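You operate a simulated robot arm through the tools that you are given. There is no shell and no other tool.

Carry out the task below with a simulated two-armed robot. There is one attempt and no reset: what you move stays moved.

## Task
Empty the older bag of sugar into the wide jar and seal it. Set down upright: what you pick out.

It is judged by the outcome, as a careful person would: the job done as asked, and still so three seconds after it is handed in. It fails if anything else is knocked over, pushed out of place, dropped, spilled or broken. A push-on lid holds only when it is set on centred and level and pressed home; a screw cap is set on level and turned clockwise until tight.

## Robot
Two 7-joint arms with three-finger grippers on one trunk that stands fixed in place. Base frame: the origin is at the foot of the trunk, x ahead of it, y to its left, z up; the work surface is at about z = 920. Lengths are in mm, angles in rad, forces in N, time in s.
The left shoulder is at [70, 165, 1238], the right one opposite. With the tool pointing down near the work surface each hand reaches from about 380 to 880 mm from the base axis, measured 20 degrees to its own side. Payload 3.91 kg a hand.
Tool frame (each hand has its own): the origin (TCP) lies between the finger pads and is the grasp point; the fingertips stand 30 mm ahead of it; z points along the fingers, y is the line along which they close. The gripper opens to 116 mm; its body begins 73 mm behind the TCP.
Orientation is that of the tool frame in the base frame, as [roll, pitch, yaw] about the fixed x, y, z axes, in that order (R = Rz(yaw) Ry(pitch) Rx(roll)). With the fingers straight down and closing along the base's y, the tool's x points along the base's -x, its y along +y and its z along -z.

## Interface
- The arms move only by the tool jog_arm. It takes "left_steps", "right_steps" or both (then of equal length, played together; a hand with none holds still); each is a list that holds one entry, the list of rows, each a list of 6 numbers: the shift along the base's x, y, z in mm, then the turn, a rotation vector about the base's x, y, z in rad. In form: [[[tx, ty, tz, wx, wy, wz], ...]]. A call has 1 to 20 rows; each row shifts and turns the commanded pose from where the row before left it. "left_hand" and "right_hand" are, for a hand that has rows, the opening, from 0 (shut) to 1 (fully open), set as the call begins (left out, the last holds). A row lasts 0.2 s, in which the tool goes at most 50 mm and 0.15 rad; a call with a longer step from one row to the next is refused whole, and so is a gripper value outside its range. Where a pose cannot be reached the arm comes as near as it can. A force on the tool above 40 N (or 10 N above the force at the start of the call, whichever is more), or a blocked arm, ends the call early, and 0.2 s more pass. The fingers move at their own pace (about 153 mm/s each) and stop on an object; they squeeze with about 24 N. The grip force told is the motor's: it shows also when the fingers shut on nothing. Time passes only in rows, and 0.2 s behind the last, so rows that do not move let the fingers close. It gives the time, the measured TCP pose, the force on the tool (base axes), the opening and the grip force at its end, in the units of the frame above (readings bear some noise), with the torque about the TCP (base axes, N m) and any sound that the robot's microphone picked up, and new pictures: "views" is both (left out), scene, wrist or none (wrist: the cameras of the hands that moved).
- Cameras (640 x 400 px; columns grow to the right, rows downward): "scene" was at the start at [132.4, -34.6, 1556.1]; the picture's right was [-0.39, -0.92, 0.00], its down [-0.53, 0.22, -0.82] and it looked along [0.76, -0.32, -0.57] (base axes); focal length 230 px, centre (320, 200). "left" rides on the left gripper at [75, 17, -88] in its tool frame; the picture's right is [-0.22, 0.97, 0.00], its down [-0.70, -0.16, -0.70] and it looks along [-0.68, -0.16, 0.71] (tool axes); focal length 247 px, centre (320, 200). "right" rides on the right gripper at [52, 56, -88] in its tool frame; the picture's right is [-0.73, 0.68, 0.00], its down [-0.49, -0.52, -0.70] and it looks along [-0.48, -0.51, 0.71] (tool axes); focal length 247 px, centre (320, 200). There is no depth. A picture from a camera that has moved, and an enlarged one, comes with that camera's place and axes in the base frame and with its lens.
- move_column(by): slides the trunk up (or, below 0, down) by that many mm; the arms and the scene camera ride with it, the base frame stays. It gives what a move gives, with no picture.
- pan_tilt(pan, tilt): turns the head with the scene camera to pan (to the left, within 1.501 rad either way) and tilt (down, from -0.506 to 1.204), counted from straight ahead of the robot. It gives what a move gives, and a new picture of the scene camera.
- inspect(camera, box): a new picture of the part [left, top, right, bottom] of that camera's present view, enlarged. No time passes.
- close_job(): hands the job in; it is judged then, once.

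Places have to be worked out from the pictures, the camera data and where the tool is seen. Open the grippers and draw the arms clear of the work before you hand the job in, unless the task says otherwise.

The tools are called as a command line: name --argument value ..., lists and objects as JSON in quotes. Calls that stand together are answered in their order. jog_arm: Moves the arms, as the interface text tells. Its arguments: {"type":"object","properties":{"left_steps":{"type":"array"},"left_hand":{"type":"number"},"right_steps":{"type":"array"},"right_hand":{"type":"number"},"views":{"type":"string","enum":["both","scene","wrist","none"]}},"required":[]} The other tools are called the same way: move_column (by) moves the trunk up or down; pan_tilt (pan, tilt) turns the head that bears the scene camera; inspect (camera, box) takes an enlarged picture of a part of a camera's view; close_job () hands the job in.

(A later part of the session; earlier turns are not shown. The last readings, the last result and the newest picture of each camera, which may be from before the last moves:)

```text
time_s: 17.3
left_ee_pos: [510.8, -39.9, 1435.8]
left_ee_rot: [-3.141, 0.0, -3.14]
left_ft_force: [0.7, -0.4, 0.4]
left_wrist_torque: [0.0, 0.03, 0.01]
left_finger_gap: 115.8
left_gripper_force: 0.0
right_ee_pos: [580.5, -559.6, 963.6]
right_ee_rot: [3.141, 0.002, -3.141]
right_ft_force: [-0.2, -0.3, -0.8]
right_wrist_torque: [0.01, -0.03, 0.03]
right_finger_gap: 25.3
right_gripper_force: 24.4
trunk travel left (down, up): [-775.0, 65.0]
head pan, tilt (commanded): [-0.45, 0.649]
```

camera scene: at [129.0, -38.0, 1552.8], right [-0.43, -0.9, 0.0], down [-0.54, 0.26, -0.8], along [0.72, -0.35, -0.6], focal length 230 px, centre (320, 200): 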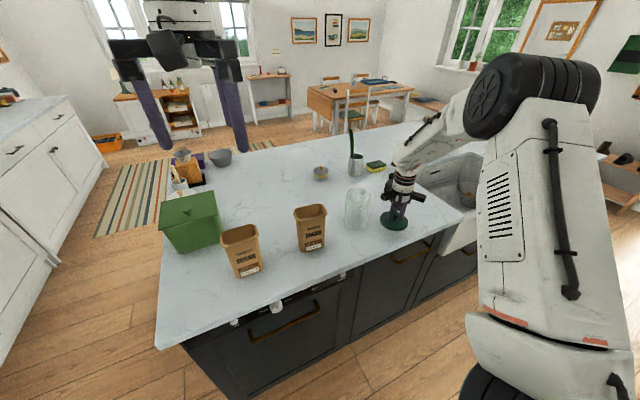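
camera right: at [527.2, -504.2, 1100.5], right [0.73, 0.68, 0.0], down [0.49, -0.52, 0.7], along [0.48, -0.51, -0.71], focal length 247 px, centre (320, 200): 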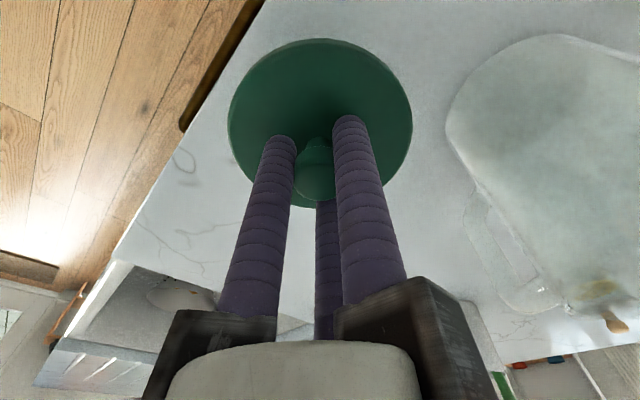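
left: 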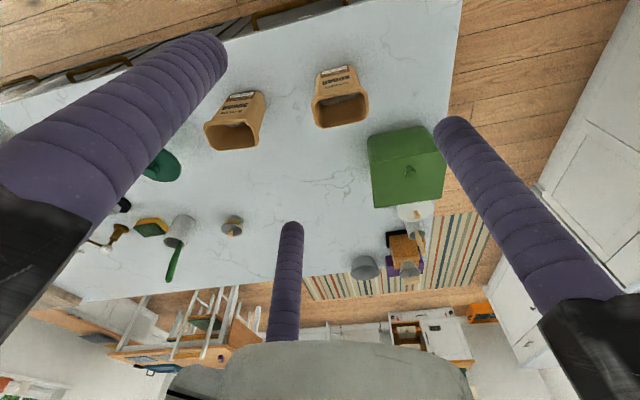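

Fingertips are at about 934, so the lid must be nearly down. I'll go 1 mm per step.

jog_arm --right_steps '[[[0, 0, -1, 0, 0, 0], [0, 0, -1, 0, 0, 0], [0, 0, -1, 0, 0, 0], [0, 0, 0, 0, 0, 0]]]' --right_hand 0.0 --views "wrist"

inspect --camera "scene" --box '[365, 180, 430, 240]'

```text
time_s: 18.3
left_ee_pos: [511.4, -39.2, 1433.8]
left_ee_rot: [-3.139, 0.002, -3.139]
left_ft_force: [0.6, 0.3, 0.3]
left_wrist_torque: [0.04, 0.03, -0.02]
left_finger_gap: 115.7
left_gripper_force: 0.1
right_ee_pos: [582.0, -559.6, 960.6]
right_ee_rot: [-3.14, 0.001, -3.138]
right_ft_force: [0.2, -0.5, 2.5]
right_wrist_torque: [-0.13, -0.08, 0.02]
right_finger_gap: 25.2
right_gripper_force: 23.6
trunk travel left (down, up): [-775.0, 65.0]
head pan, tilt (commanded): [-0.45, 0.649]
camera right: at [528.3, -504.7, 1049.5], right [0.73, 0.68, 0.0], down [0.49, -0.52, 0.7], along [0.48, -0.51, -0.71], focal length 247 px, centre (320, 200)
```

right: 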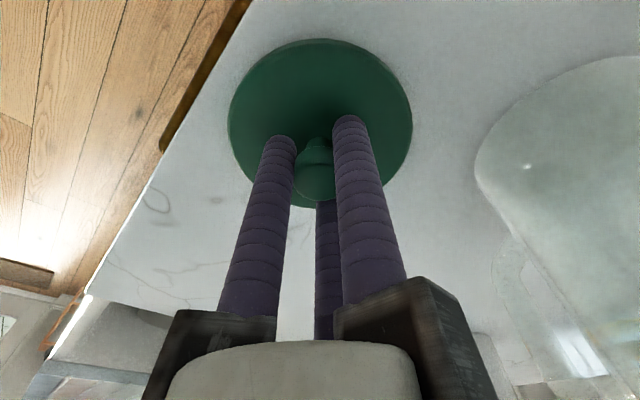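

```text
6.67 times, centred on (398, 210) of scene
camera zoom: at [129.1, -38.2, 1552.8], right [-0.43, -0.9, 0.0], down [-0.54, 0.26, -0.8], along [0.72, -0.35, -0.6], focal length 1534 px, centre (-197, 133)
```

zoom: 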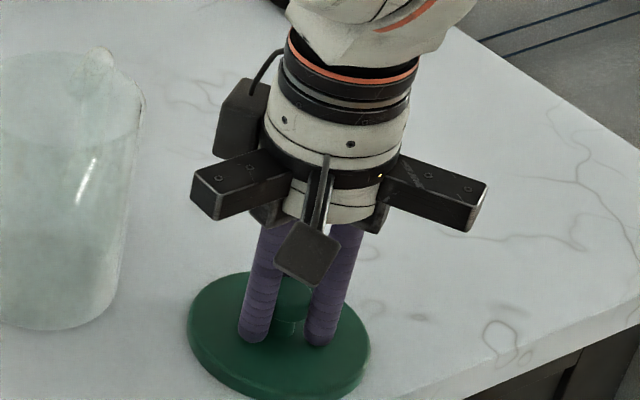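

Contact: +2.5 N. One more millimetre to seat it flat, then I'll open the fingers and rise.

jog_arm --right_steps '[[[0, 0, -0.7, 0, 0, 0], [0, 0, 0, 0, 0, 0]]]' --right_hand 0.0 --views "none"

jog_arm --right_steps '[[[0, 0, 0, 0, 0, 0], [0, 0, 0, 0, 0, 0], [0, 0, 0, 0, 0, 0]]]' --right_hand 0.6 --views "none"

jog_arm --right_steps '[[[0, 0, 20, 0, 0, 0], [0, 0, 40, 0, 0, 0], [0, 0, 45, 0, 0, 0], [0, 0, 45, 0, 0, 0], [0, 0, 45, 0, 0, 0], [0, 0, 0, 0, 0, 0]]]' --right_hand 0.6

```text
time_s: 18.9
left_ee_pos: [511.1, -39.7, 1434.8]
left_ee_rot: [-3.139, 0.002, -3.14]
left_ft_force: [0.0, -1.6, -0.4]
left_wrist_torque: [0.01, 0.0, -0.01]
left_finger_gap: 116.2
left_gripper_force: 0.1
right_ee_pos: [580.6, -560.1, 961.0]
right_ee_rot: [-3.139, 0.002, -3.14]
right_ft_force: [0.4, -0.7, 4.6]
right_wrist_torque: [-0.23, -0.1, -0.01]
right_finger_gap: 25.2
right_gripper_force: 23.3
trunk travel left (down, up): [-775.0, 65.0]
head pan, tilt (commanded): [-0.45, 0.649]
```

```text
time_s: 19.7
left_ee_pos: [512.5, -39.4, 1435.5]
left_ee_rot: [-3.139, 0.002, -3.138]
left_ft_force: [0.0, 0.1, -0.2]
left_wrist_torque: [0.03, 0.01, 0.01]
left_finger_gap: 115.7
left_gripper_force: 0.1
right_ee_pos: [579.6, -559.5, 961.1]
right_ee_rot: [3.14, 0.003, -3.139]
right_ft_force: [0.5, -0.2, 3.1]
right_wrist_torque: [0.02, -0.02, -0.04]
right_finger_gap: 68.8
right_gripper_force: 0.0
trunk travel left (down, up): [-775.0, 65.0]
head pan, tilt (commanded): [-0.45, 0.649]
```

```text
time_s: 21.1
left_ee_pos: [512.1, -40.2, 1434.6]
left_ee_rot: [3.141, -0.001, -3.14]
left_ft_force: [0.9, 0.5, 0.5]
left_wrist_torque: [-0.01, 0.01, 0.0]
left_finger_gap: 115.9
left_gripper_force: 0.2
right_ee_pos: [581.3, -559.2, 1155.1]
right_ee_rot: [3.141, 0.0, -3.14]
right_ft_force: [-1.3, 0.0, 0.0]
right_wrist_torque: [0.02, 0.0, -0.04]
right_finger_gap: 69.7
right_gripper_force: 0.0
trunk travel left (down, up): [-775.0, 65.0]
head pan, tilt (commanded): [-0.45, 0.649]
camera scene: at [129.9, -38.9, 1552.7], right [-0.43, -0.9, 0.0], down [-0.55, 0.26, -0.8], along [0.72, -0.35, -0.61], focal length 230 px, centre (320, 200)
camera right: at [529.0, -504.9, 1243.2], right [0.73, 0.68, 0.0], down [0.49, -0.52, 0.7], along [0.48, -0.51, -0.71], focal length 247 px, centre (320, 200)
```

scene: 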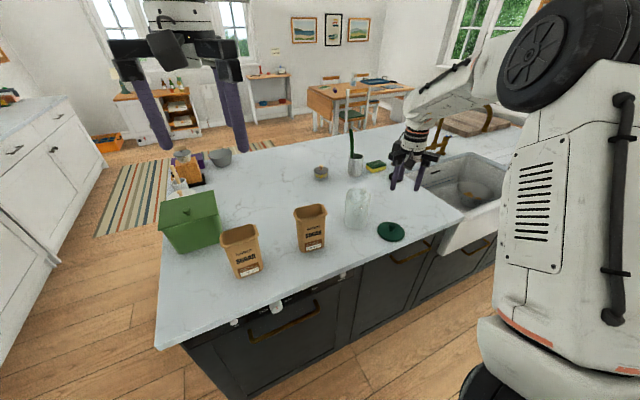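
right: 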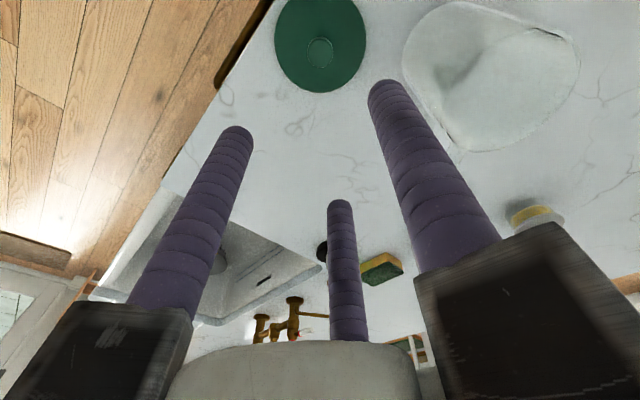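

The lid lies flat at about (580, -560). Next I bring the right hand above the older bag, turning the tool +1.44 rad so its single finger faces the bag's label side, and look down at it.

jog_arm --right_steps '[[[0, 0, 40, 0, 0, 0], [0, 0, 35, 0, 0, 0], [7, 25, 0, 0, 0, 0.12], [7, 25, 0, 0, 0, 0.12], [6, 25, 0, 0, 0, 0.12], [6, 25, 0, 0, 0, 0.12], [6, 25, 0, 0, 0, 0.12], [6, 25, 0, 0, 0, 0.12], [6, 25, 0, 0, 0, 0.12], [6, 25, 0, 0, 0, 0.12], [6, 25, 0, 0, 0, 0.12], [6, 25, 0, 0, 0, 0.12], [6, 25, 0, 0, 0, 0.12], [6, 22, 0, 0, 0, 0.12], [0, 0, 0, 0, 0, 0]]]' --right_hand 1.0

```text
time_s: 24.3
left_ee_pos: [511.0, -39.6, 1435.2]
left_ee_rot: [-3.141, 0.002, -3.14]
left_ft_force: [0.1, -0.3, -0.4]
left_wrist_torque: [0.0, 0.01, -0.04]
left_finger_gap: 116.0
left_gripper_force: 0.1
right_ee_pos: [654.1, -261.8, 1229.3]
right_ee_rot: [-3.141, 0.0, -1.696]
right_ft_force: [-0.3, 0.5, 0.5]
right_wrist_torque: [0.01, -0.01, 0.01]
right_finger_gap: 115.9
right_gripper_force: 0.0
trunk travel left (down, up): [-775.0, 65.0]
head pan, tilt (commanded): [-0.45, 0.649]
camera scene: at [129.1, -38.8, 1552.7], right [-0.43, -0.9, 0.0], down [-0.54, 0.26, -0.8], along [0.72, -0.35, -0.6], focal length 230 px, centre (320, 200)
camera right: at [591.6, -308.6, 1318.6], right [-0.58, 0.81, 0.0], down [0.58, 0.42, 0.7], along [0.57, 0.41, -0.71], focal length 247 px, centre (320, 200)
```

scene: 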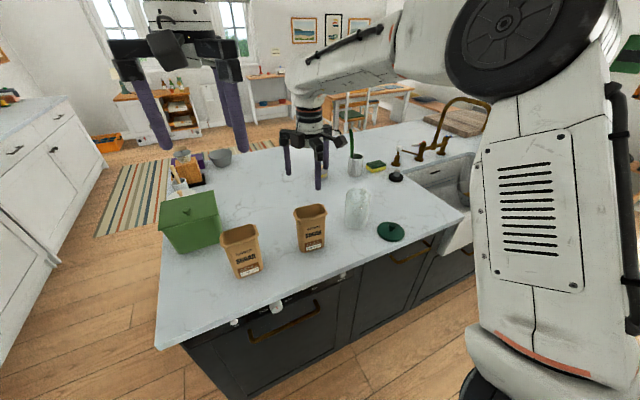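
right: 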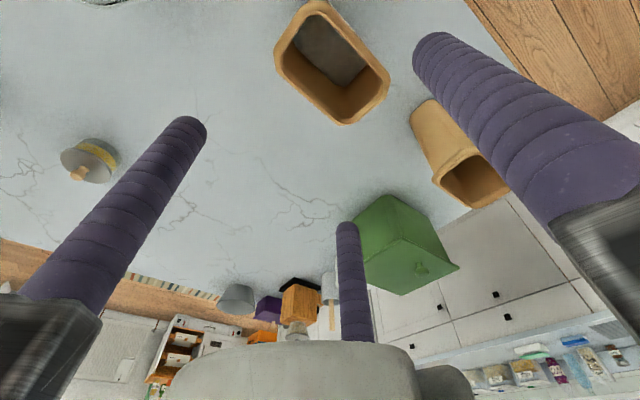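

I can see down into the bag and its sugar. Zooming to fit the rim outline.

inspect --camera "right" --box '[260, 0, 400, 130]'

```text
3.08 times, centred on (330, 65) of right
camera zoom: at [591.6, -308.6, 1318.6], right [-0.58, 0.81, 0.0], down [0.58, 0.42, 0.7], along [0.57, 0.41, -0.71], focal length 760 px, centre (289, 615)
```

zoom: 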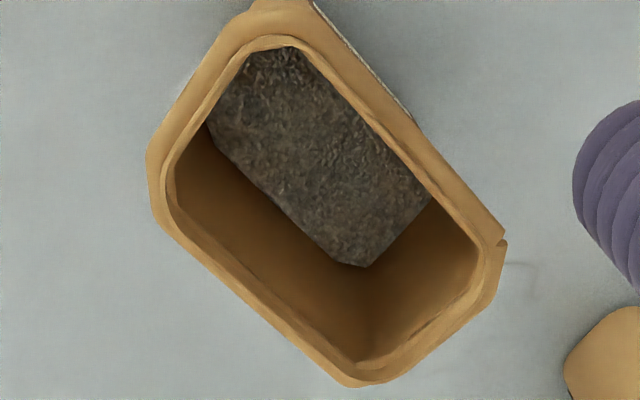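

Triangulating the notch and corners between cameras puts the rim at z≈1078, bag centre about (644.5, -257), collar about 66 × 95 mm, yaw about -0.13. I'll shift the TCP to (656, -258) so the three fingers straddle it evenly, and go down to just above the rim.

jog_arm --right_steps '[[[1.5, 3, -25, 0, 0, 0], [0, 0, -30, 0, 0, 0], [0, 0, -30, 0, 0, 0], [0, 0, -25, 0, 0, 0], [0, 0, 0, 0, 0, 0]]]' --right_hand 1.0

inspect --camera "scene" --box '[270, 120, 370, 270]'

```text
time_s: 25.5
left_ee_pos: [510.7, -40.0, 1435.3]
left_ee_rot: [3.14, 0.002, -3.139]
left_ft_force: [0.1, 0.3, 0.6]
left_wrist_torque: [0.0, 0.03, 0.0]
left_finger_gap: 115.9
left_gripper_force: 0.0
right_ee_pos: [655.8, -259.9, 1120.3]
right_ee_rot: [-3.14, 0.003, -1.699]
right_ft_force: [0.4, -1.0, -0.5]
right_wrist_torque: [-0.04, -0.03, 0.01]
right_finger_gap: 116.1
right_gripper_force: 0.1
trunk travel left (down, up): [-775.0, 65.0]
head pan, tilt (commanded): [-0.45, 0.649]
camera scene: at [128.9, -38.4, 1552.8], right [-0.43, -0.9, 0.0], down [-0.54, 0.26, -0.8], along [0.72, -0.35, -0.6], focal length 230 px, centre (320, 200)
camera right: at [594.0, -305.7, 1208.2], right [-0.58, 0.81, 0.0], down [0.58, 0.42, 0.7], along [0.57, 0.41, -0.71], focal length 247 px, centre (320, 200)
```

scene: 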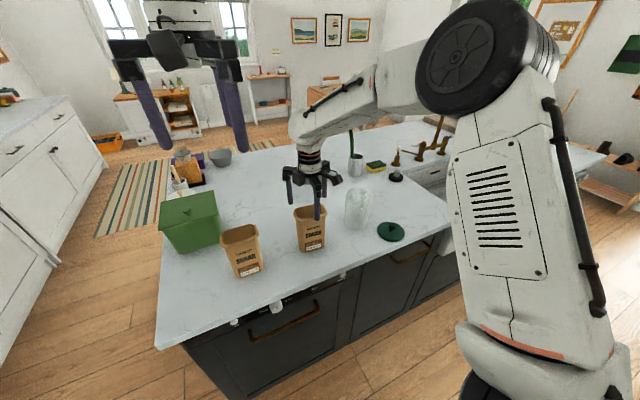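
right: 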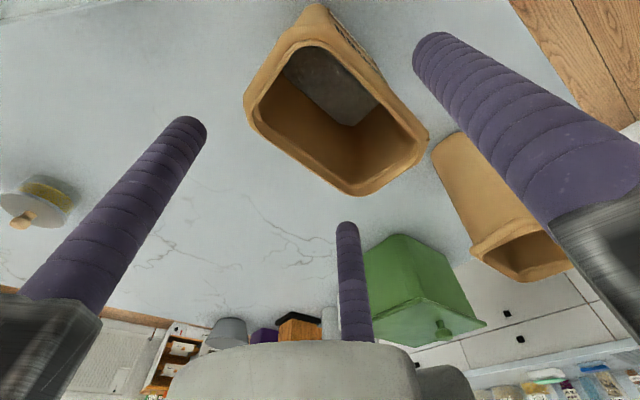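

```text
2.67 times, centred on (320, 195) of scene
camera zoom: at [128.9, -38.4, 1552.8], right [-0.43, -0.9, 0.0], down [-0.54, 0.26, -0.8], along [0.72, -0.35, -0.6], focal length 614 px, centre (320, 213)
```

zoom: 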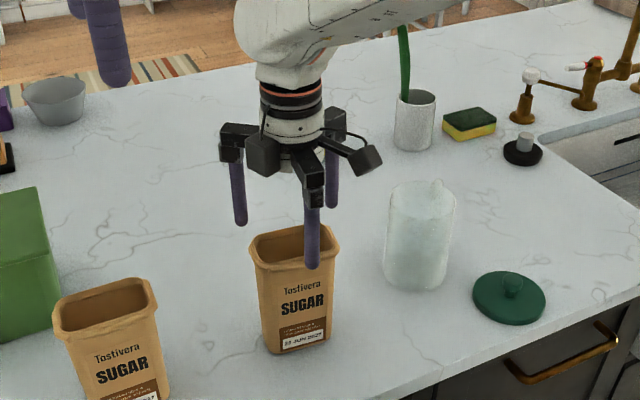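

I'll zoom the wrist view to check how the rim lies relative to the tool axis.

inspect --camera "right" --box '[230, 0, 450, 210]'

```text
1.90 times, centred on (340, 105) of right
camera zoom: at [594.0, -305.7, 1208.2], right [-0.58, 0.81, 0.0], down [0.58, 0.42, 0.7], along [0.57, 0.41, -0.71], focal length 470 px, centre (282, 381)
```

zoom: 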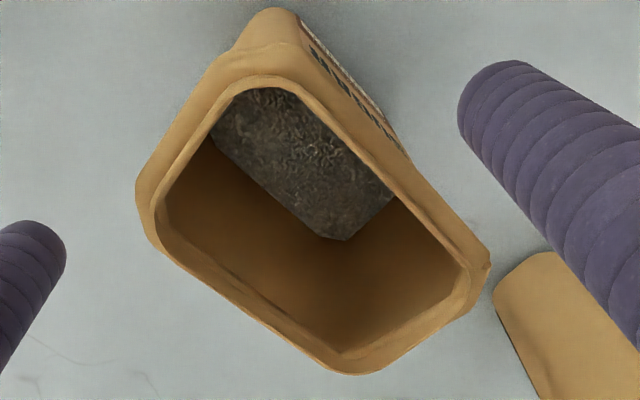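

The rim corners agree: centre about (644, -256). A 2 mm y correction, then down to TCP z≈1062 with fingers outside the collar.

jog_arm --right_steps '[[[0, 2, -10, 0, 0, 0], [0, 0, -12, 0, 0, 0], [0, 0, -12, 0, 0, 0], [0, 0, -12, 0, 0, 0], [0, 0, -12, 0, 0, 0], [0, 0, 0, 0, 0, 0]]]' --right_hand 1.0

inspect --camera "scene" --box '[270, 130, 370, 270]'

```text
time_s: 26.9
left_ee_pos: [512.1, -39.9, 1435.8]
left_ee_rot: [3.141, 0.002, -3.138]
left_ft_force: [-1.3, 0.3, 0.1]
left_wrist_torque: [0.01, 0.01, 0.02]
left_finger_gap: 116.0
left_gripper_force: 0.1
right_ee_pos: [655.8, -258.3, 1062.3]
right_ee_rot: [3.142, 0.002, -1.699]
right_ft_force: [0.0, -0.3, -0.4]
right_wrist_torque: [0.02, 0.02, -0.05]
right_finger_gap: 116.1
right_gripper_force: 0.1
trunk travel left (down, up): [-775.0, 65.0]
head pan, tilt (commanded): [-0.45, 0.649]
camera scene: at [129.1, -38.3, 1552.8], right [-0.43, -0.9, 0.0], down [-0.54, 0.26, -0.8], along [0.72, -0.35, -0.6], focal length 230 px, centre (320, 200)
camera right: at [593.4, -303.7, 1150.1], right [-0.58, 0.81, 0.0], down [0.58, 0.42, 0.7], along [0.57, 0.41, -0.71], focal length 247 px, centre (320, 200)
```

scene: 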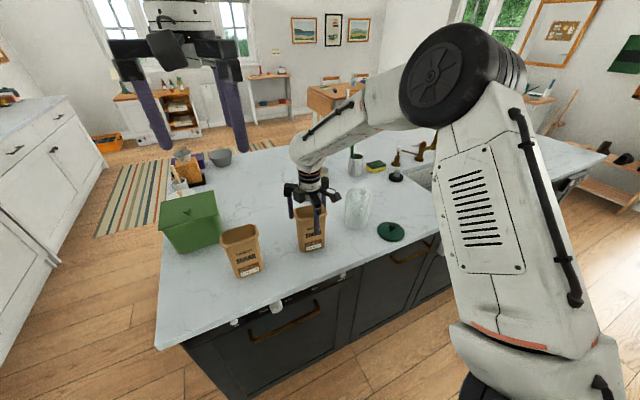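
right: 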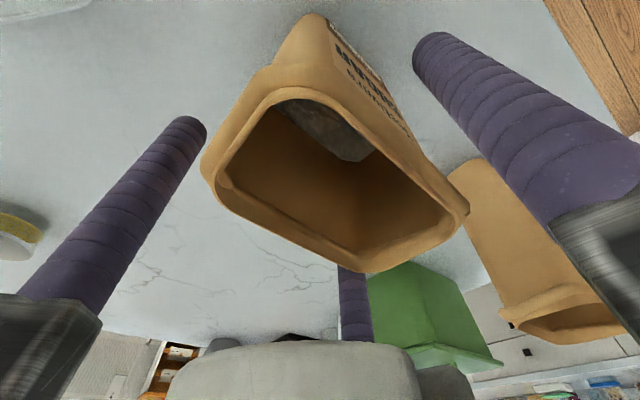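

```text
2.86 times, centred on (320, 200) of scene
camera zoom: at [129.1, -38.3, 1552.8], right [-0.43, -0.9, 0.0], down [-0.54, 0.26, -0.8], along [0.72, -0.35, -0.6], focal length 658 px, centre (320, 200)
```

zoom: 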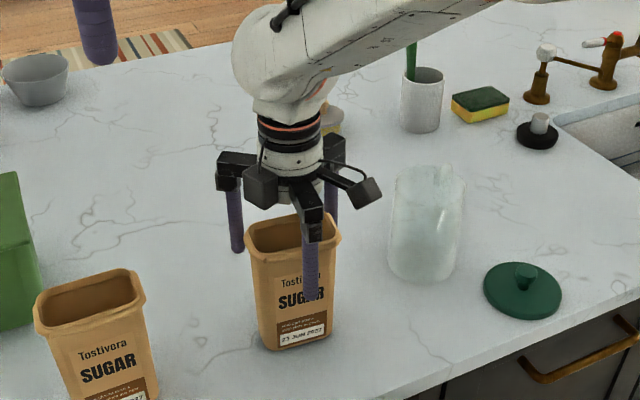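

Fingers are around the collar without touching. I'll close gently.

jog_arm --right_steps '[[[0, 0, 0, 0, 0, 0], [0, 0, 0, 0, 0, 0], [0, 0, 0, 0, 0, 0], [0, 0, 0, 0, 0, 0]]]' --right_hand 0.0

inspect --camera "scene" --box '[270, 130, 370, 270]'

```text
time_s: 27.9
left_ee_pos: [510.5, -39.3, 1435.4]
left_ee_rot: [-3.142, 0.001, -3.14]
left_ft_force: [0.3, -1.1, 0.0]
left_wrist_torque: [0.0, -0.03, 0.01]
left_finger_gap: 116.1
left_gripper_force: 0.0
right_ee_pos: [655.8, -258.4, 1061.9]
right_ee_rot: [-3.141, 0.002, -1.698]
right_ft_force: [1.4, -1.1, 2.4]
right_wrist_torque: [0.1, 0.06, 0.0]
right_finger_gap: 81.7
right_gripper_force: 23.3
trunk travel left (down, up): [-775.0, 65.0]
head pan, tilt (commanded): [-0.45, 0.649]
camera scene: at [129.1, -38.5, 1552.8], right [-0.43, -0.9, 0.0], down [-0.54, 0.26, -0.8], along [0.72, -0.35, -0.6], focal length 230 px, centre (320, 200)
camera right: at [593.5, -303.8, 1150.5], right [-0.58, 0.81, 0.0], down [0.58, 0.41, 0.7], along [0.57, 0.41, -0.71], focal length 247 px, centre (320, 200)
```

scene: 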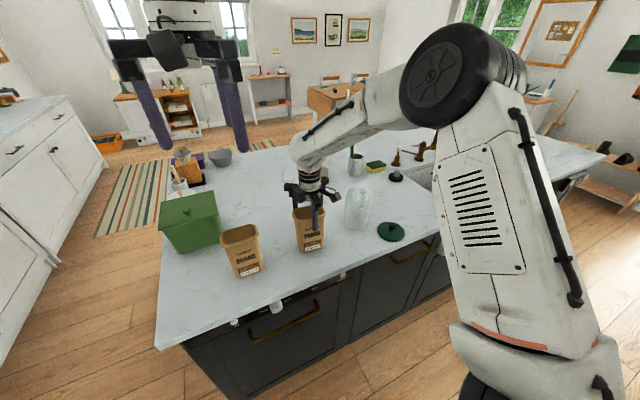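
right: 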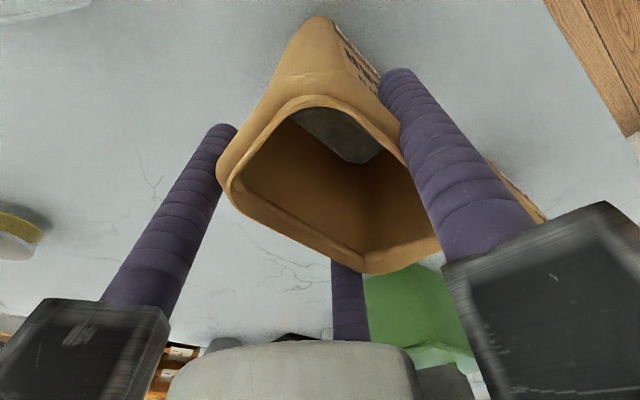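

```text
2.86 times, centred on (320, 200) of scene
camera zoom: at [129.1, -38.5, 1552.8], right [-0.43, -0.9, 0.0], down [-0.54, 0.26, -0.8], along [0.72, -0.35, -0.6], focal length 658 px, centre (320, 200)
```

zoom: 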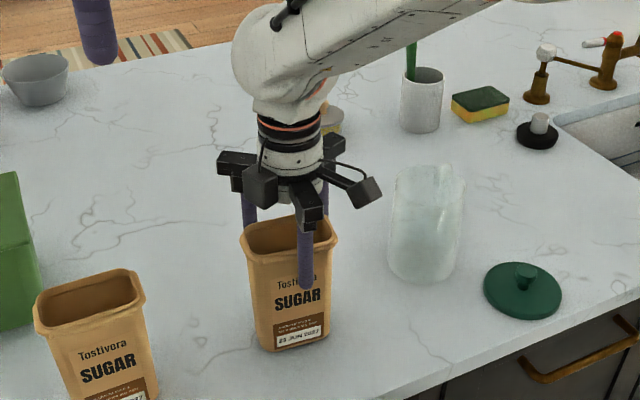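

Gripped at 81.7 mm with 23 N. I'll lift a little and check that the bag hangs straight.

jog_arm --right_steps '[[[0, 0, 4, 0, 0, 0], [0, 0, 6, 0, 0, 0], [0, 0, 8, 0, 0, 0], [0, 0, 8, 0, 0, 0], [0, 0, 0, 0, 0, 0]]]' --right_hand 0.0

inspect --camera "scene" --box '[270, 130, 370, 270]'

```text
time_s: 29.1
left_ee_pos: [511.5, -39.3, 1435.4]
left_ee_rot: [-3.141, 0.001, -3.139]
left_ft_force: [0.7, -0.5, 0.1]
left_wrist_torque: [-0.01, -0.03, 0.04]
left_finger_gap: 116.1
left_gripper_force: 0.2
right_ee_pos: [655.8, -258.4, 1088.8]
right_ee_rot: [3.141, 0.004, -1.697]
right_ft_force: [0.6, -0.4, -2.5]
right_wrist_torque: [-0.03, -0.02, 0.03]
right_finger_gap: 81.7
right_gripper_force: 23.5
trunk travel left (down, up): [-775.0, 65.0]
head pan, tilt (commanded): [-0.45, 0.649]
camera scene: at [129.7, -38.5, 1552.7], right [-0.43, -0.9, 0.0], down [-0.54, 0.26, -0.8], along [0.72, -0.35, -0.6], focal length 230 px, centre (320, 200)
camera right: at [593.7, -303.4, 1177.2], right [-0.58, 0.81, 0.0], down [0.58, 0.41, 0.7], along [0.57, 0.41, -0.71], focal length 247 px, centre (320, 200)
```

scene: 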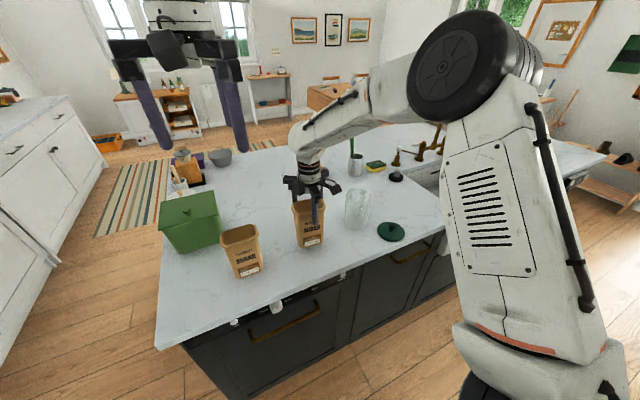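
right: 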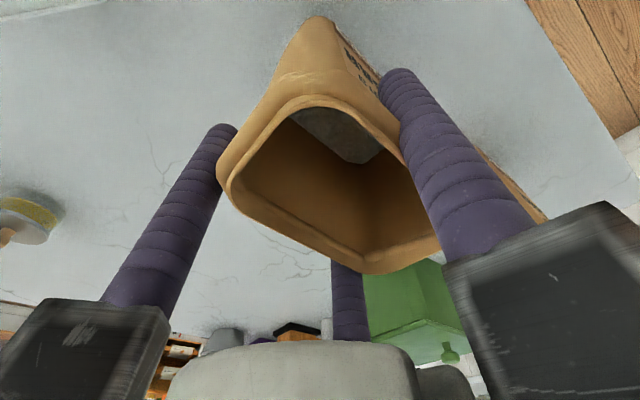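

```text
2.86 times, centred on (320, 200) of scene
camera zoom: at [129.7, -38.5, 1552.7], right [-0.43, -0.9, 0.0], down [-0.54, 0.26, -0.8], along [0.72, -0.35, -0.6], focal length 658 px, centre (320, 200)
```

zoom: 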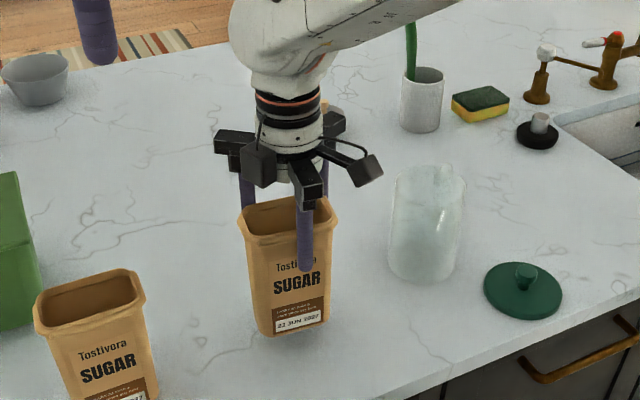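

The bag hangs straight and weighs only about 0.3 kg. I'll carry it to open counter near (595, -312), turning it -0.655 rad so that its long axis will face a side grasp, and hover just above the surface.

jog_arm --right_steps '[[[-6.6, -7.7, 0, 0, 0, -0.082], [-6.6, -7.7, 0, 0, 0, -0.082], [-6.6, -7.7, 0, 0, 0, -0.082], [-6.6, -7.7, 0, 0, 0, -0.082], [-6.6, -7.7, 0, 0, 0, -0.082], [-6.6, -7.7, 0, 0, 0, -0.082], [-6.6, -7.7, 0, 0, 0, -0.082], [-6.6, -7.7, 0, 0, 0, -0.081], [0, 0, -8, 0, 0, 0], [0, 0, -8, 0, 0, 0], [0, 0, 0, 0, 0, 0]]]' --right_hand 0.0

inspect --camera "scene" --box '[270, 130, 390, 290]'

```text
time_s: 31.5
left_ee_pos: [511.3, -40.4, 1435.3]
left_ee_rot: [3.142, 0.002, -3.14]
left_ft_force: [-0.2, 0.4, -0.8]
left_wrist_torque: [-0.01, -0.02, 0.0]
left_finger_gap: 116.3
left_gripper_force: 0.0
right_ee_pos: [603.5, -319.4, 1071.6]
right_ee_rot: [3.139, 0.002, -2.355]
right_ft_force: [-0.7, 0.5, -3.6]
right_wrist_torque: [-0.02, 0.02, -0.04]
right_finger_gap: 81.6
right_gripper_force: 24.5
trunk travel left (down, up): [-775.0, 65.0]
head pan, tilt (commanded): [-0.45, 0.649]
camera scene: at [129.2, -38.4, 1552.8], right [-0.43, -0.9, 0.0], down [-0.54, 0.26, -0.8], along [0.72, -0.35, -0.6], focal length 230 px, centre (320, 200)
camera right: at [526.4, -317.8, 1160.6], right [0.03, 1.0, 0.0], down [0.71, -0.03, 0.7], along [0.7, -0.02, -0.71], focal length 247 px, centre (320, 200)
```

scene: 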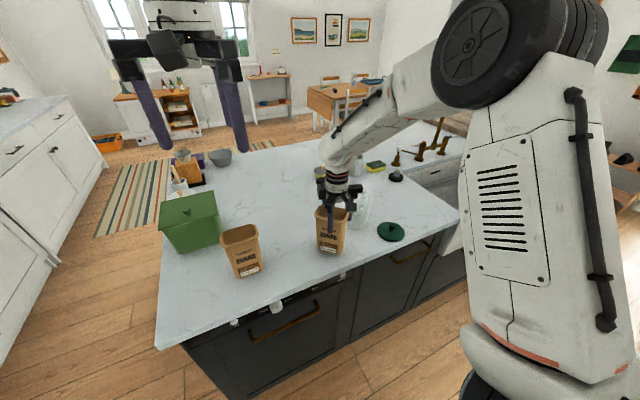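
right: 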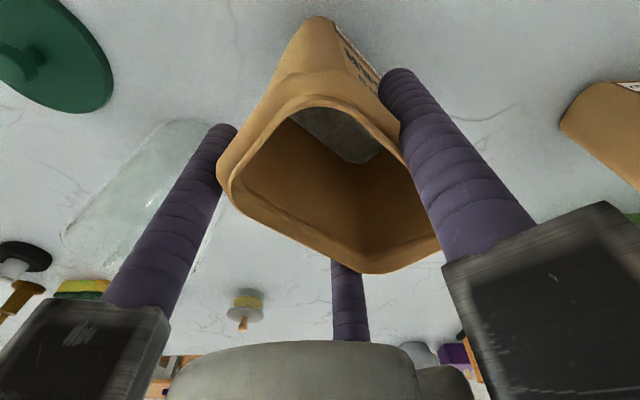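

```text
2.50 times, centred on (330, 210) of scene
camera zoom: at [129.2, -38.4, 1552.8], right [-0.43, -0.9, 0.0], down [-0.54, 0.26, -0.8], along [0.72, -0.35, -0.6], focal length 575 px, centre (295, 175)
```

zoom: 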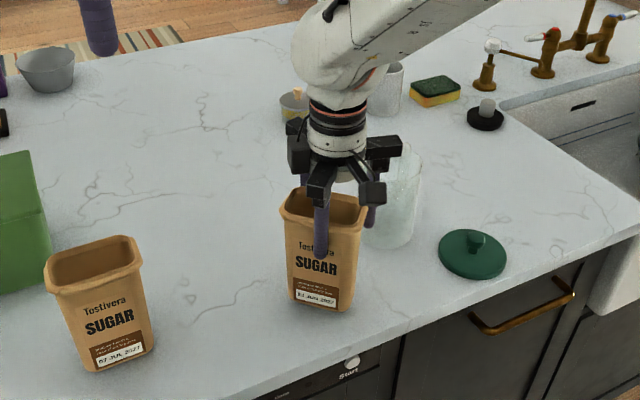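

Now lowering the last 9-10 mm to set the bag down.

jog_arm --right_steps '[[[0, 0, -3, 0, 0, 0], [0, 0, -3, 0, 0, 0], [0, 0, -2, 0, 0, 0], [0, 0, -1.5, 0, 0, 0], [0, 0, 0, 0, 0, 0]]]' --right_hand 0.0 --views "none"

```text
time_s: 32.7
left_ee_pos: [512.1, -39.6, 1435.4]
left_ee_rot: [3.14, 0.0, -3.14]
left_ft_force: [-0.1, -0.3, 0.1]
left_wrist_torque: [0.0, 0.03, 0.0]
left_finger_gap: 116.0
left_gripper_force: 0.1
right_ee_pos: [602.7, -319.2, 1061.9]
right_ee_rot: [3.141, 0.002, -2.355]
right_ft_force: [0.1, 0.7, -2.2]
right_wrist_torque: [-0.03, -0.01, -0.02]
right_finger_gap: 81.6
right_gripper_force: 24.3
trunk travel left (down, up): [-775.0, 65.0]
head pan, tilt (commanded): [-0.45, 0.649]
```

Weight still partly on the hand (-2.2 N); lower a little more.

jog_arm --right_steps '[[[0, 0, -0.7, 0, 0, 0], [0, 0, -0.7, 0, 0, 0], [0, 0, 0, 0, 0, 0]]]' --right_hand 0.0 --views "none"

```text
time_s: 33.5
left_ee_pos: [511.4, -40.3, 1435.9]
left_ee_rot: [3.141, 0.002, -3.14]
left_ft_force: [-0.5, -0.4, 0.1]
left_wrist_torque: [0.02, 0.01, -0.01]
left_finger_gap: 116.0
left_gripper_force: 0.1
right_ee_pos: [602.7, -319.8, 1062.2]
right_ee_rot: [-3.14, 0.004, -2.354]
right_ft_force: [0.7, -1.7, 5.6]
right_wrist_torque: [0.29, -0.16, -0.03]
right_finger_gap: 81.7
right_gripper_force: 23.9
trunk travel left (down, up): [-775.0, 65.0]
head pan, tilt (commanded): [-0.45, 0.649]
```

The bag is on the counter (+5.6 N). I'll open and rise straight up.

jog_arm --right_steps '[[[0, 0, 0, 0, 0, 0], [0, 0, 0, 0, 0, 0], [0, 0, 0, 0, 0, 0]]]' --right_hand 1.0 --views "none"

jog_arm --right_steps '[[[0, 0, 15, 0, 0, 0], [0, 0, 25, 0, 0, 0], [0, 0, 40, 0, 0, 0], [0, 0, 40, 0, 0, 0], [0, 0, 40, 0, 0, 0], [0, 0, 0, 0, 0, 0]]]' --right_hand 1.0

inspect --camera "right" --box '[230, 0, 430, 160]'

inspect --camera "scene" --box '[290, 180, 370, 270]'

```text
time_s: 34.3
left_ee_pos: [512.8, -41.0, 1435.9]
left_ee_rot: [3.142, -0.001, -3.14]
left_ft_force: [0.0, 0.7, -0.1]
left_wrist_torque: [0.0, -0.02, 0.01]
left_finger_gap: 116.2
left_gripper_force: 0.2
right_ee_pos: [602.7, -319.0, 1060.2]
right_ee_rot: [3.141, 0.002, -2.354]
right_ft_force: [0.8, -0.3, -0.6]
right_wrist_torque: [0.03, -0.01, -0.01]
right_finger_gap: 116.1
right_gripper_force: 0.1
trunk travel left (down, up): [-775.0, 65.0]
head pan, tilt (commanded): [-0.45, 0.649]
```

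```text
time_s: 35.7
left_ee_pos: [512.2, -40.2, 1434.8]
left_ee_rot: [-3.141, 0.0, -3.139]
left_ft_force: [0.7, -0.5, -0.1]
left_wrist_torque: [0.01, -0.05, -0.01]
left_finger_gap: 115.9
left_gripper_force: 0.1
right_ee_pos: [603.8, -321.0, 1221.5]
right_ee_rot: [3.141, -0.001, -2.353]
right_ft_force: [-0.1, 0.7, -1.6]
right_wrist_torque: [0.03, 0.01, 0.01]
right_finger_gap: 115.7
right_gripper_force: 0.1
trunk travel left (down, up): [-775.0, 65.0]
head pan, tilt (commanded): [-0.45, 0.649]
camera scene: at [129.8, -38.5, 1552.7], right [-0.43, -0.9, 0.0], down [-0.54, 0.26, -0.8], along [0.72, -0.35, -0.61], focal length 230 px, centre (320, 200)
camera right: at [526.5, -318.1, 1310.2], right [0.03, 1.0, 0.0], down [0.71, -0.02, 0.7], along [0.7, -0.02, -0.71], focal length 247 px, centre (320, 200)
```

scene: 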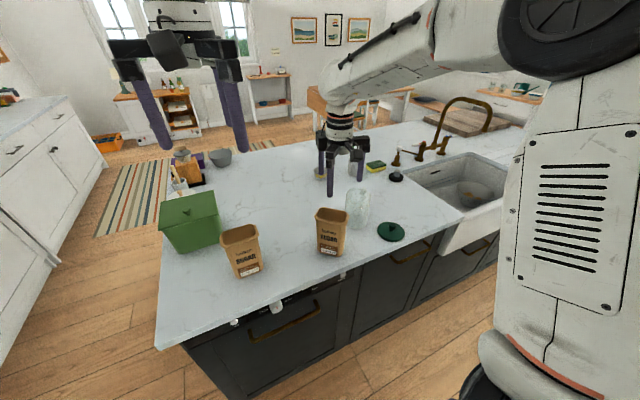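
right: 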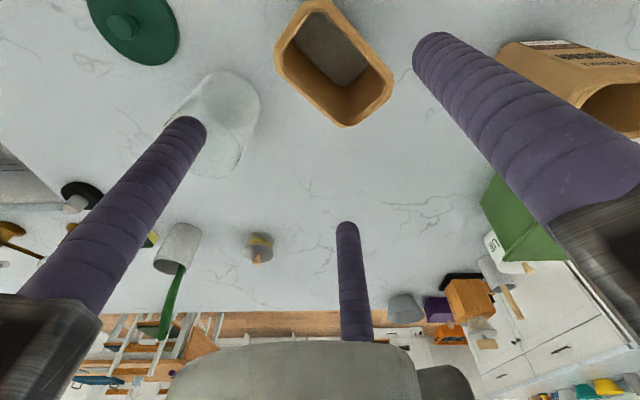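

```text
2.50 times, centred on (330, 80) of right
camera zoom: at [526.5, -318.1, 1310.2], right [0.03, 1.0, 0.0], down [0.71, -0.02, 0.7], along [0.7, -0.02, -0.71], focal length 617 px, centre (295, 500)
```

zoom: 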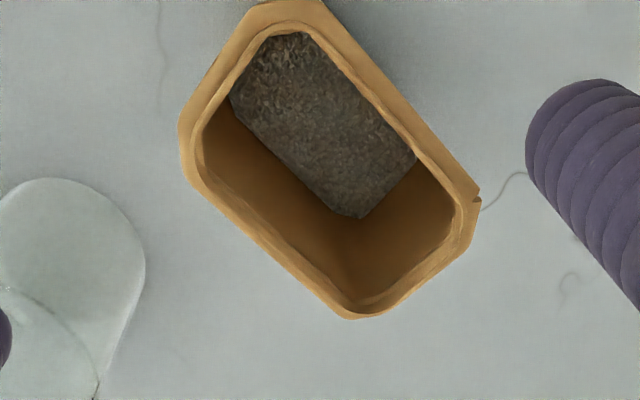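

```text
4.44 times, centred on (330, 225) of scene
camera zoom: at [129.8, -38.5, 1552.7], right [-0.43, -0.9, 0.0], down [-0.54, 0.26, -0.8], along [0.72, -0.35, -0.61], focal length 1023 px, centre (276, 89)
```

zoom: 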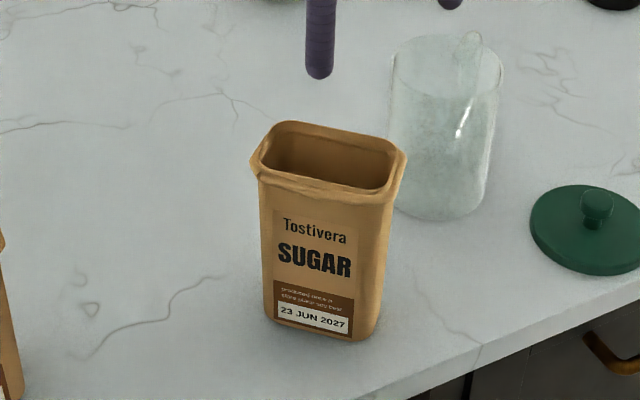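

The bag stands upright at about (596.6, -309.6), long axis at 45°, rim z≈1078. Now I back the right hand off to (529, -398, 1200) while tilting it 1.29 rad so the fingers point toward the bag, slightly down.

jog_arm --right_steps '[[[-7.5, -7.7, 0, 0.0915, -0.091, 0], [-7.5, -7.7, 0, 0.0915, -0.091, 0], [-7.5, -7.7, 0, 0.0915, -0.091, 0], [-7.5, -7.7, 0, 0.0915, -0.091, 0], [-7.5, -7.7, 0, 0.0915, -0.091, 0], [-7.5, -7.7, -4, 0.0915, -0.091, 0], [-7.5, -7.7, -4, 0.0915, -0.091, 0], [-7.5, -7.7, -4, 0.0915, -0.091, 0], [-7.5, -7.7, -4, 0.0915, -0.091, 0], [-7.5, -7.7, -5, 0.0915, -0.091, 0], [0, 0, 0, 0, 0, 0]]]' --right_hand 1.0

```text
time_s: 38.1
left_ee_pos: [512.2, -39.5, 1434.7]
left_ee_rot: [-3.14, 0.001, -3.14]
left_ft_force: [-0.7, 0.1, 0.0]
left_wrist_torque: [-0.04, 0.0, -0.03]
left_finger_gap: 116.3
left_gripper_force: 0.2
right_ee_pos: [528.0, -396.8, 1200.5]
right_ee_rot: [3.139, 1.29, -2.357]
right_ft_force: [0.5, 0.3, -0.4]
right_wrist_torque: [-0.02, -0.02, -0.03]
right_finger_gap: 116.3
right_gripper_force: 0.1
right hand out of reach, approached as far as the arm can: row 3
trunk travel left (down, up): [-775.0, 65.0]
head pan, tilt (commanded): [-0.45, 0.649]
camera scene: at [129.3, -37.6, 1552.8], right [-0.43, -0.9, 0.0], down [-0.54, 0.26, -0.8], along [0.72, -0.35, -0.6], focal length 230 px, centre (320, 200)
camera right: at [418.4, -427.7, 1174.7], right [-0.34, 0.62, 0.7], down [-0.01, -0.75, 0.66], along [0.94, 0.22, 0.26], focal length 247 px, centre (320, 200)
```

scene: 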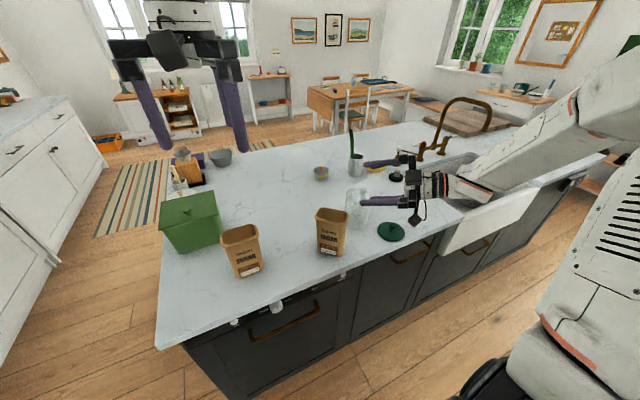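
right: 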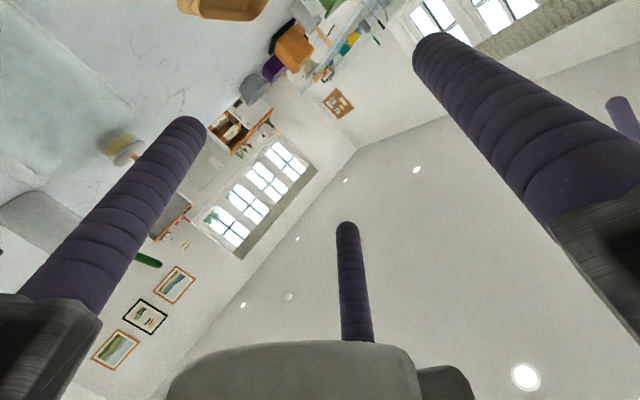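

The hand reached the side-on pose. I'll lower it to z≈1060 first and check clearances to counter and lid.

jog_arm --right_steps '[[[0, 0, -28, 0, 0, 0], [0, 0, -28, 0, 0, 0], [0, 0, -28, 0, 0, 0], [0, 0, -28, 0, 0, 0], [0, 0, -28, 0, 0, 0], [0, 0, 0, 0, 0, 0]]]' --right_hand 1.0

inspect --camera "scene" --box '[290, 150, 490, 290]'

```text
time_s: 39.5
left_ee_pos: [510.7, -38.0, 1436.2]
left_ee_rot: [-3.14, 0.001, -3.141]
left_ft_force: [-0.1, 0.5, -0.2]
left_wrist_torque: [-0.02, 0.0, 0.0]
left_finger_gap: 116.0
left_gripper_force: 0.1
right_ee_pos: [527.5, -396.4, 1059.9]
right_ee_rot: [3.141, 1.288, -2.354]
right_ft_force: [-0.1, -0.5, -0.5]
right_wrist_torque: [-0.03, 0.02, -0.02]
right_finger_gap: 116.0
right_gripper_force: 0.0
trunk travel left (down, up): [-775.0, 65.0]
head pan, tilt (commanded): [-0.45, 0.649]
camera scene: at [129.1, -37.3, 1552.8], right [-0.43, -0.9, 0.0], down [-0.54, 0.26, -0.8], along [0.72, -0.35, -0.6], focal length 230 px, centre (320, 200)
camera right: at [418.6, -428.6, 1034.7], right [-0.34, 0.62, 0.7], down [-0.01, -0.75, 0.66], along [0.94, 0.22, 0.26], focal length 247 px, centre (320, 200)
```

scene: 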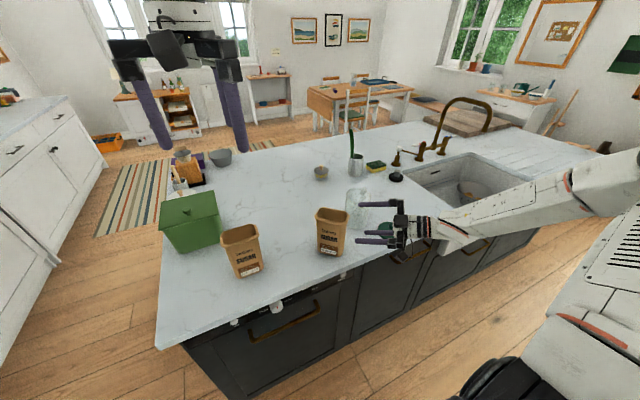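
right: 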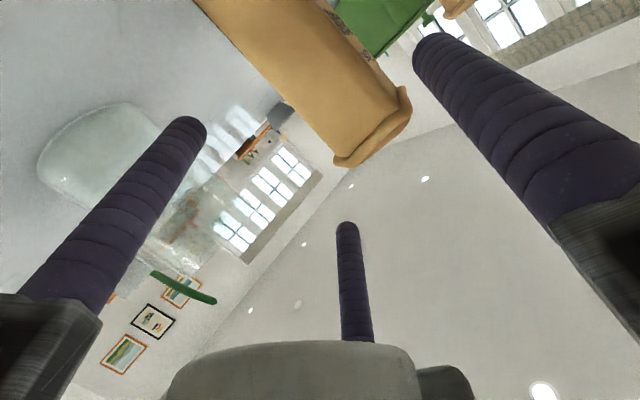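

```text
2.86 times, centred on (390, 220) of scene
camera zoom: at [129.1, -37.3, 1552.8], right [-0.43, -0.9, 0.0], down [-0.54, 0.26, -0.8], along [0.72, -0.35, -0.6], focal length 658 px, centre (120, 143)
```

zoom: 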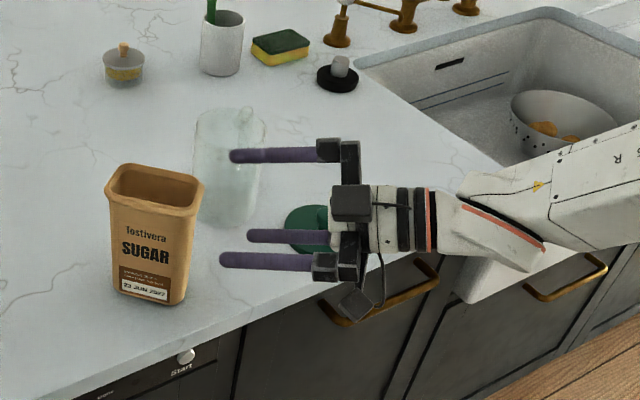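

Clearances look fine. I'll lower to TCP z≈998, still behind the bag.

jog_arm --right_steps '[[[1, -1, -20, 0, 0, 0], [0, 0, -20, 0, 0, 0], [0, 0, -12, 0, 0, 0], [0, 0, -10, 0, 0, 0], [0, 0, 0, 0, 0, 0]]]' --right_hand 1.0

inspect --camera "scene" --box '[290, 170, 450, 290]'

inspect --camera "right" --box '[100, 0, 500, 250]'

```text
time_s: 40.7
left_ee_pos: [512.2, -39.6, 1435.8]
left_ee_rot: [3.142, 0.001, -3.139]
left_ft_force: [-0.2, 0.4, 0.1]
left_wrist_torque: [-0.01, 0.05, 0.01]
left_finger_gap: 115.9
left_gripper_force: 0.0
right_ee_pos: [528.4, -398.1, 998.0]
right_ee_rot: [3.139, 1.291, -2.357]
right_ft_force: [-0.3, 0.2, 0.6]
right_wrist_torque: [-0.01, -0.01, -0.02]
right_finger_gap: 115.8
right_gripper_force: 0.1
trunk travel left (down, up): [-775.0, 65.0]
head pan, tilt (commanded): [-0.45, 0.649]
camera scene: at [129.2, -38.1, 1552.8], right [-0.43, -0.9, 0.0], down [-0.54, 0.26, -0.8], along [0.72, -0.35, -0.6], focal length 230 px, centre (320, 200)
camera right: at [419.3, -428.9, 972.7], right [-0.34, 0.62, 0.7], down [-0.01, -0.75, 0.66], along [0.94, 0.22, 0.26], focal length 247 px, centre (320, 200)
```

scene: 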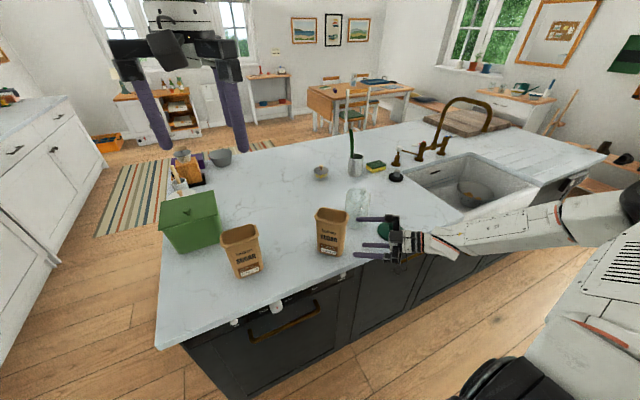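
right: 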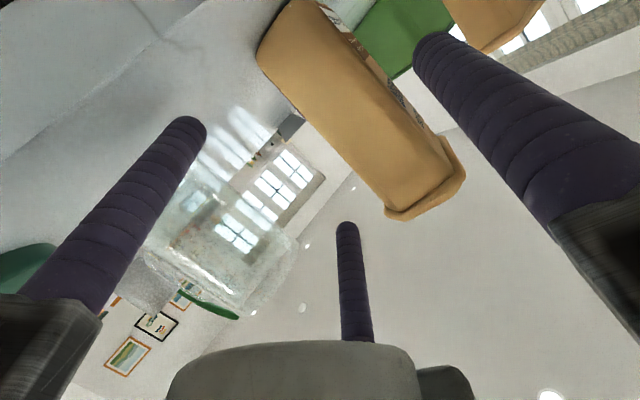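

```text
3.33 times, centred on (370, 230) of scene
camera zoom: at [129.2, -38.1, 1552.8], right [-0.43, -0.9, 0.0], down [-0.54, 0.26, -0.8], along [0.72, -0.35, -0.6], focal length 767 px, centre (153, 100)
```

zoom: 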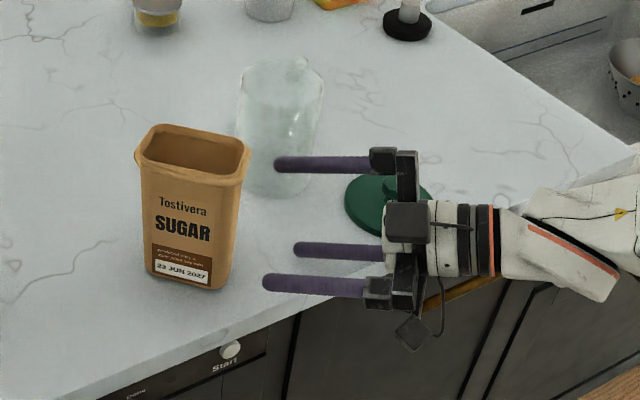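

```text
1.60 times, centred on (300, 125) of right
camera zoom: at [419.3, -428.9, 972.7], right [-0.34, 0.62, 0.7], down [-0.01, -0.75, 0.66], along [0.94, 0.22, 0.26], focal length 395 px, centre (352, 320)
```

zoom: 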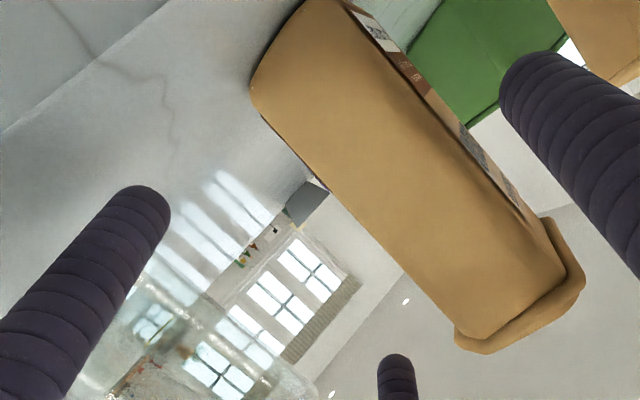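

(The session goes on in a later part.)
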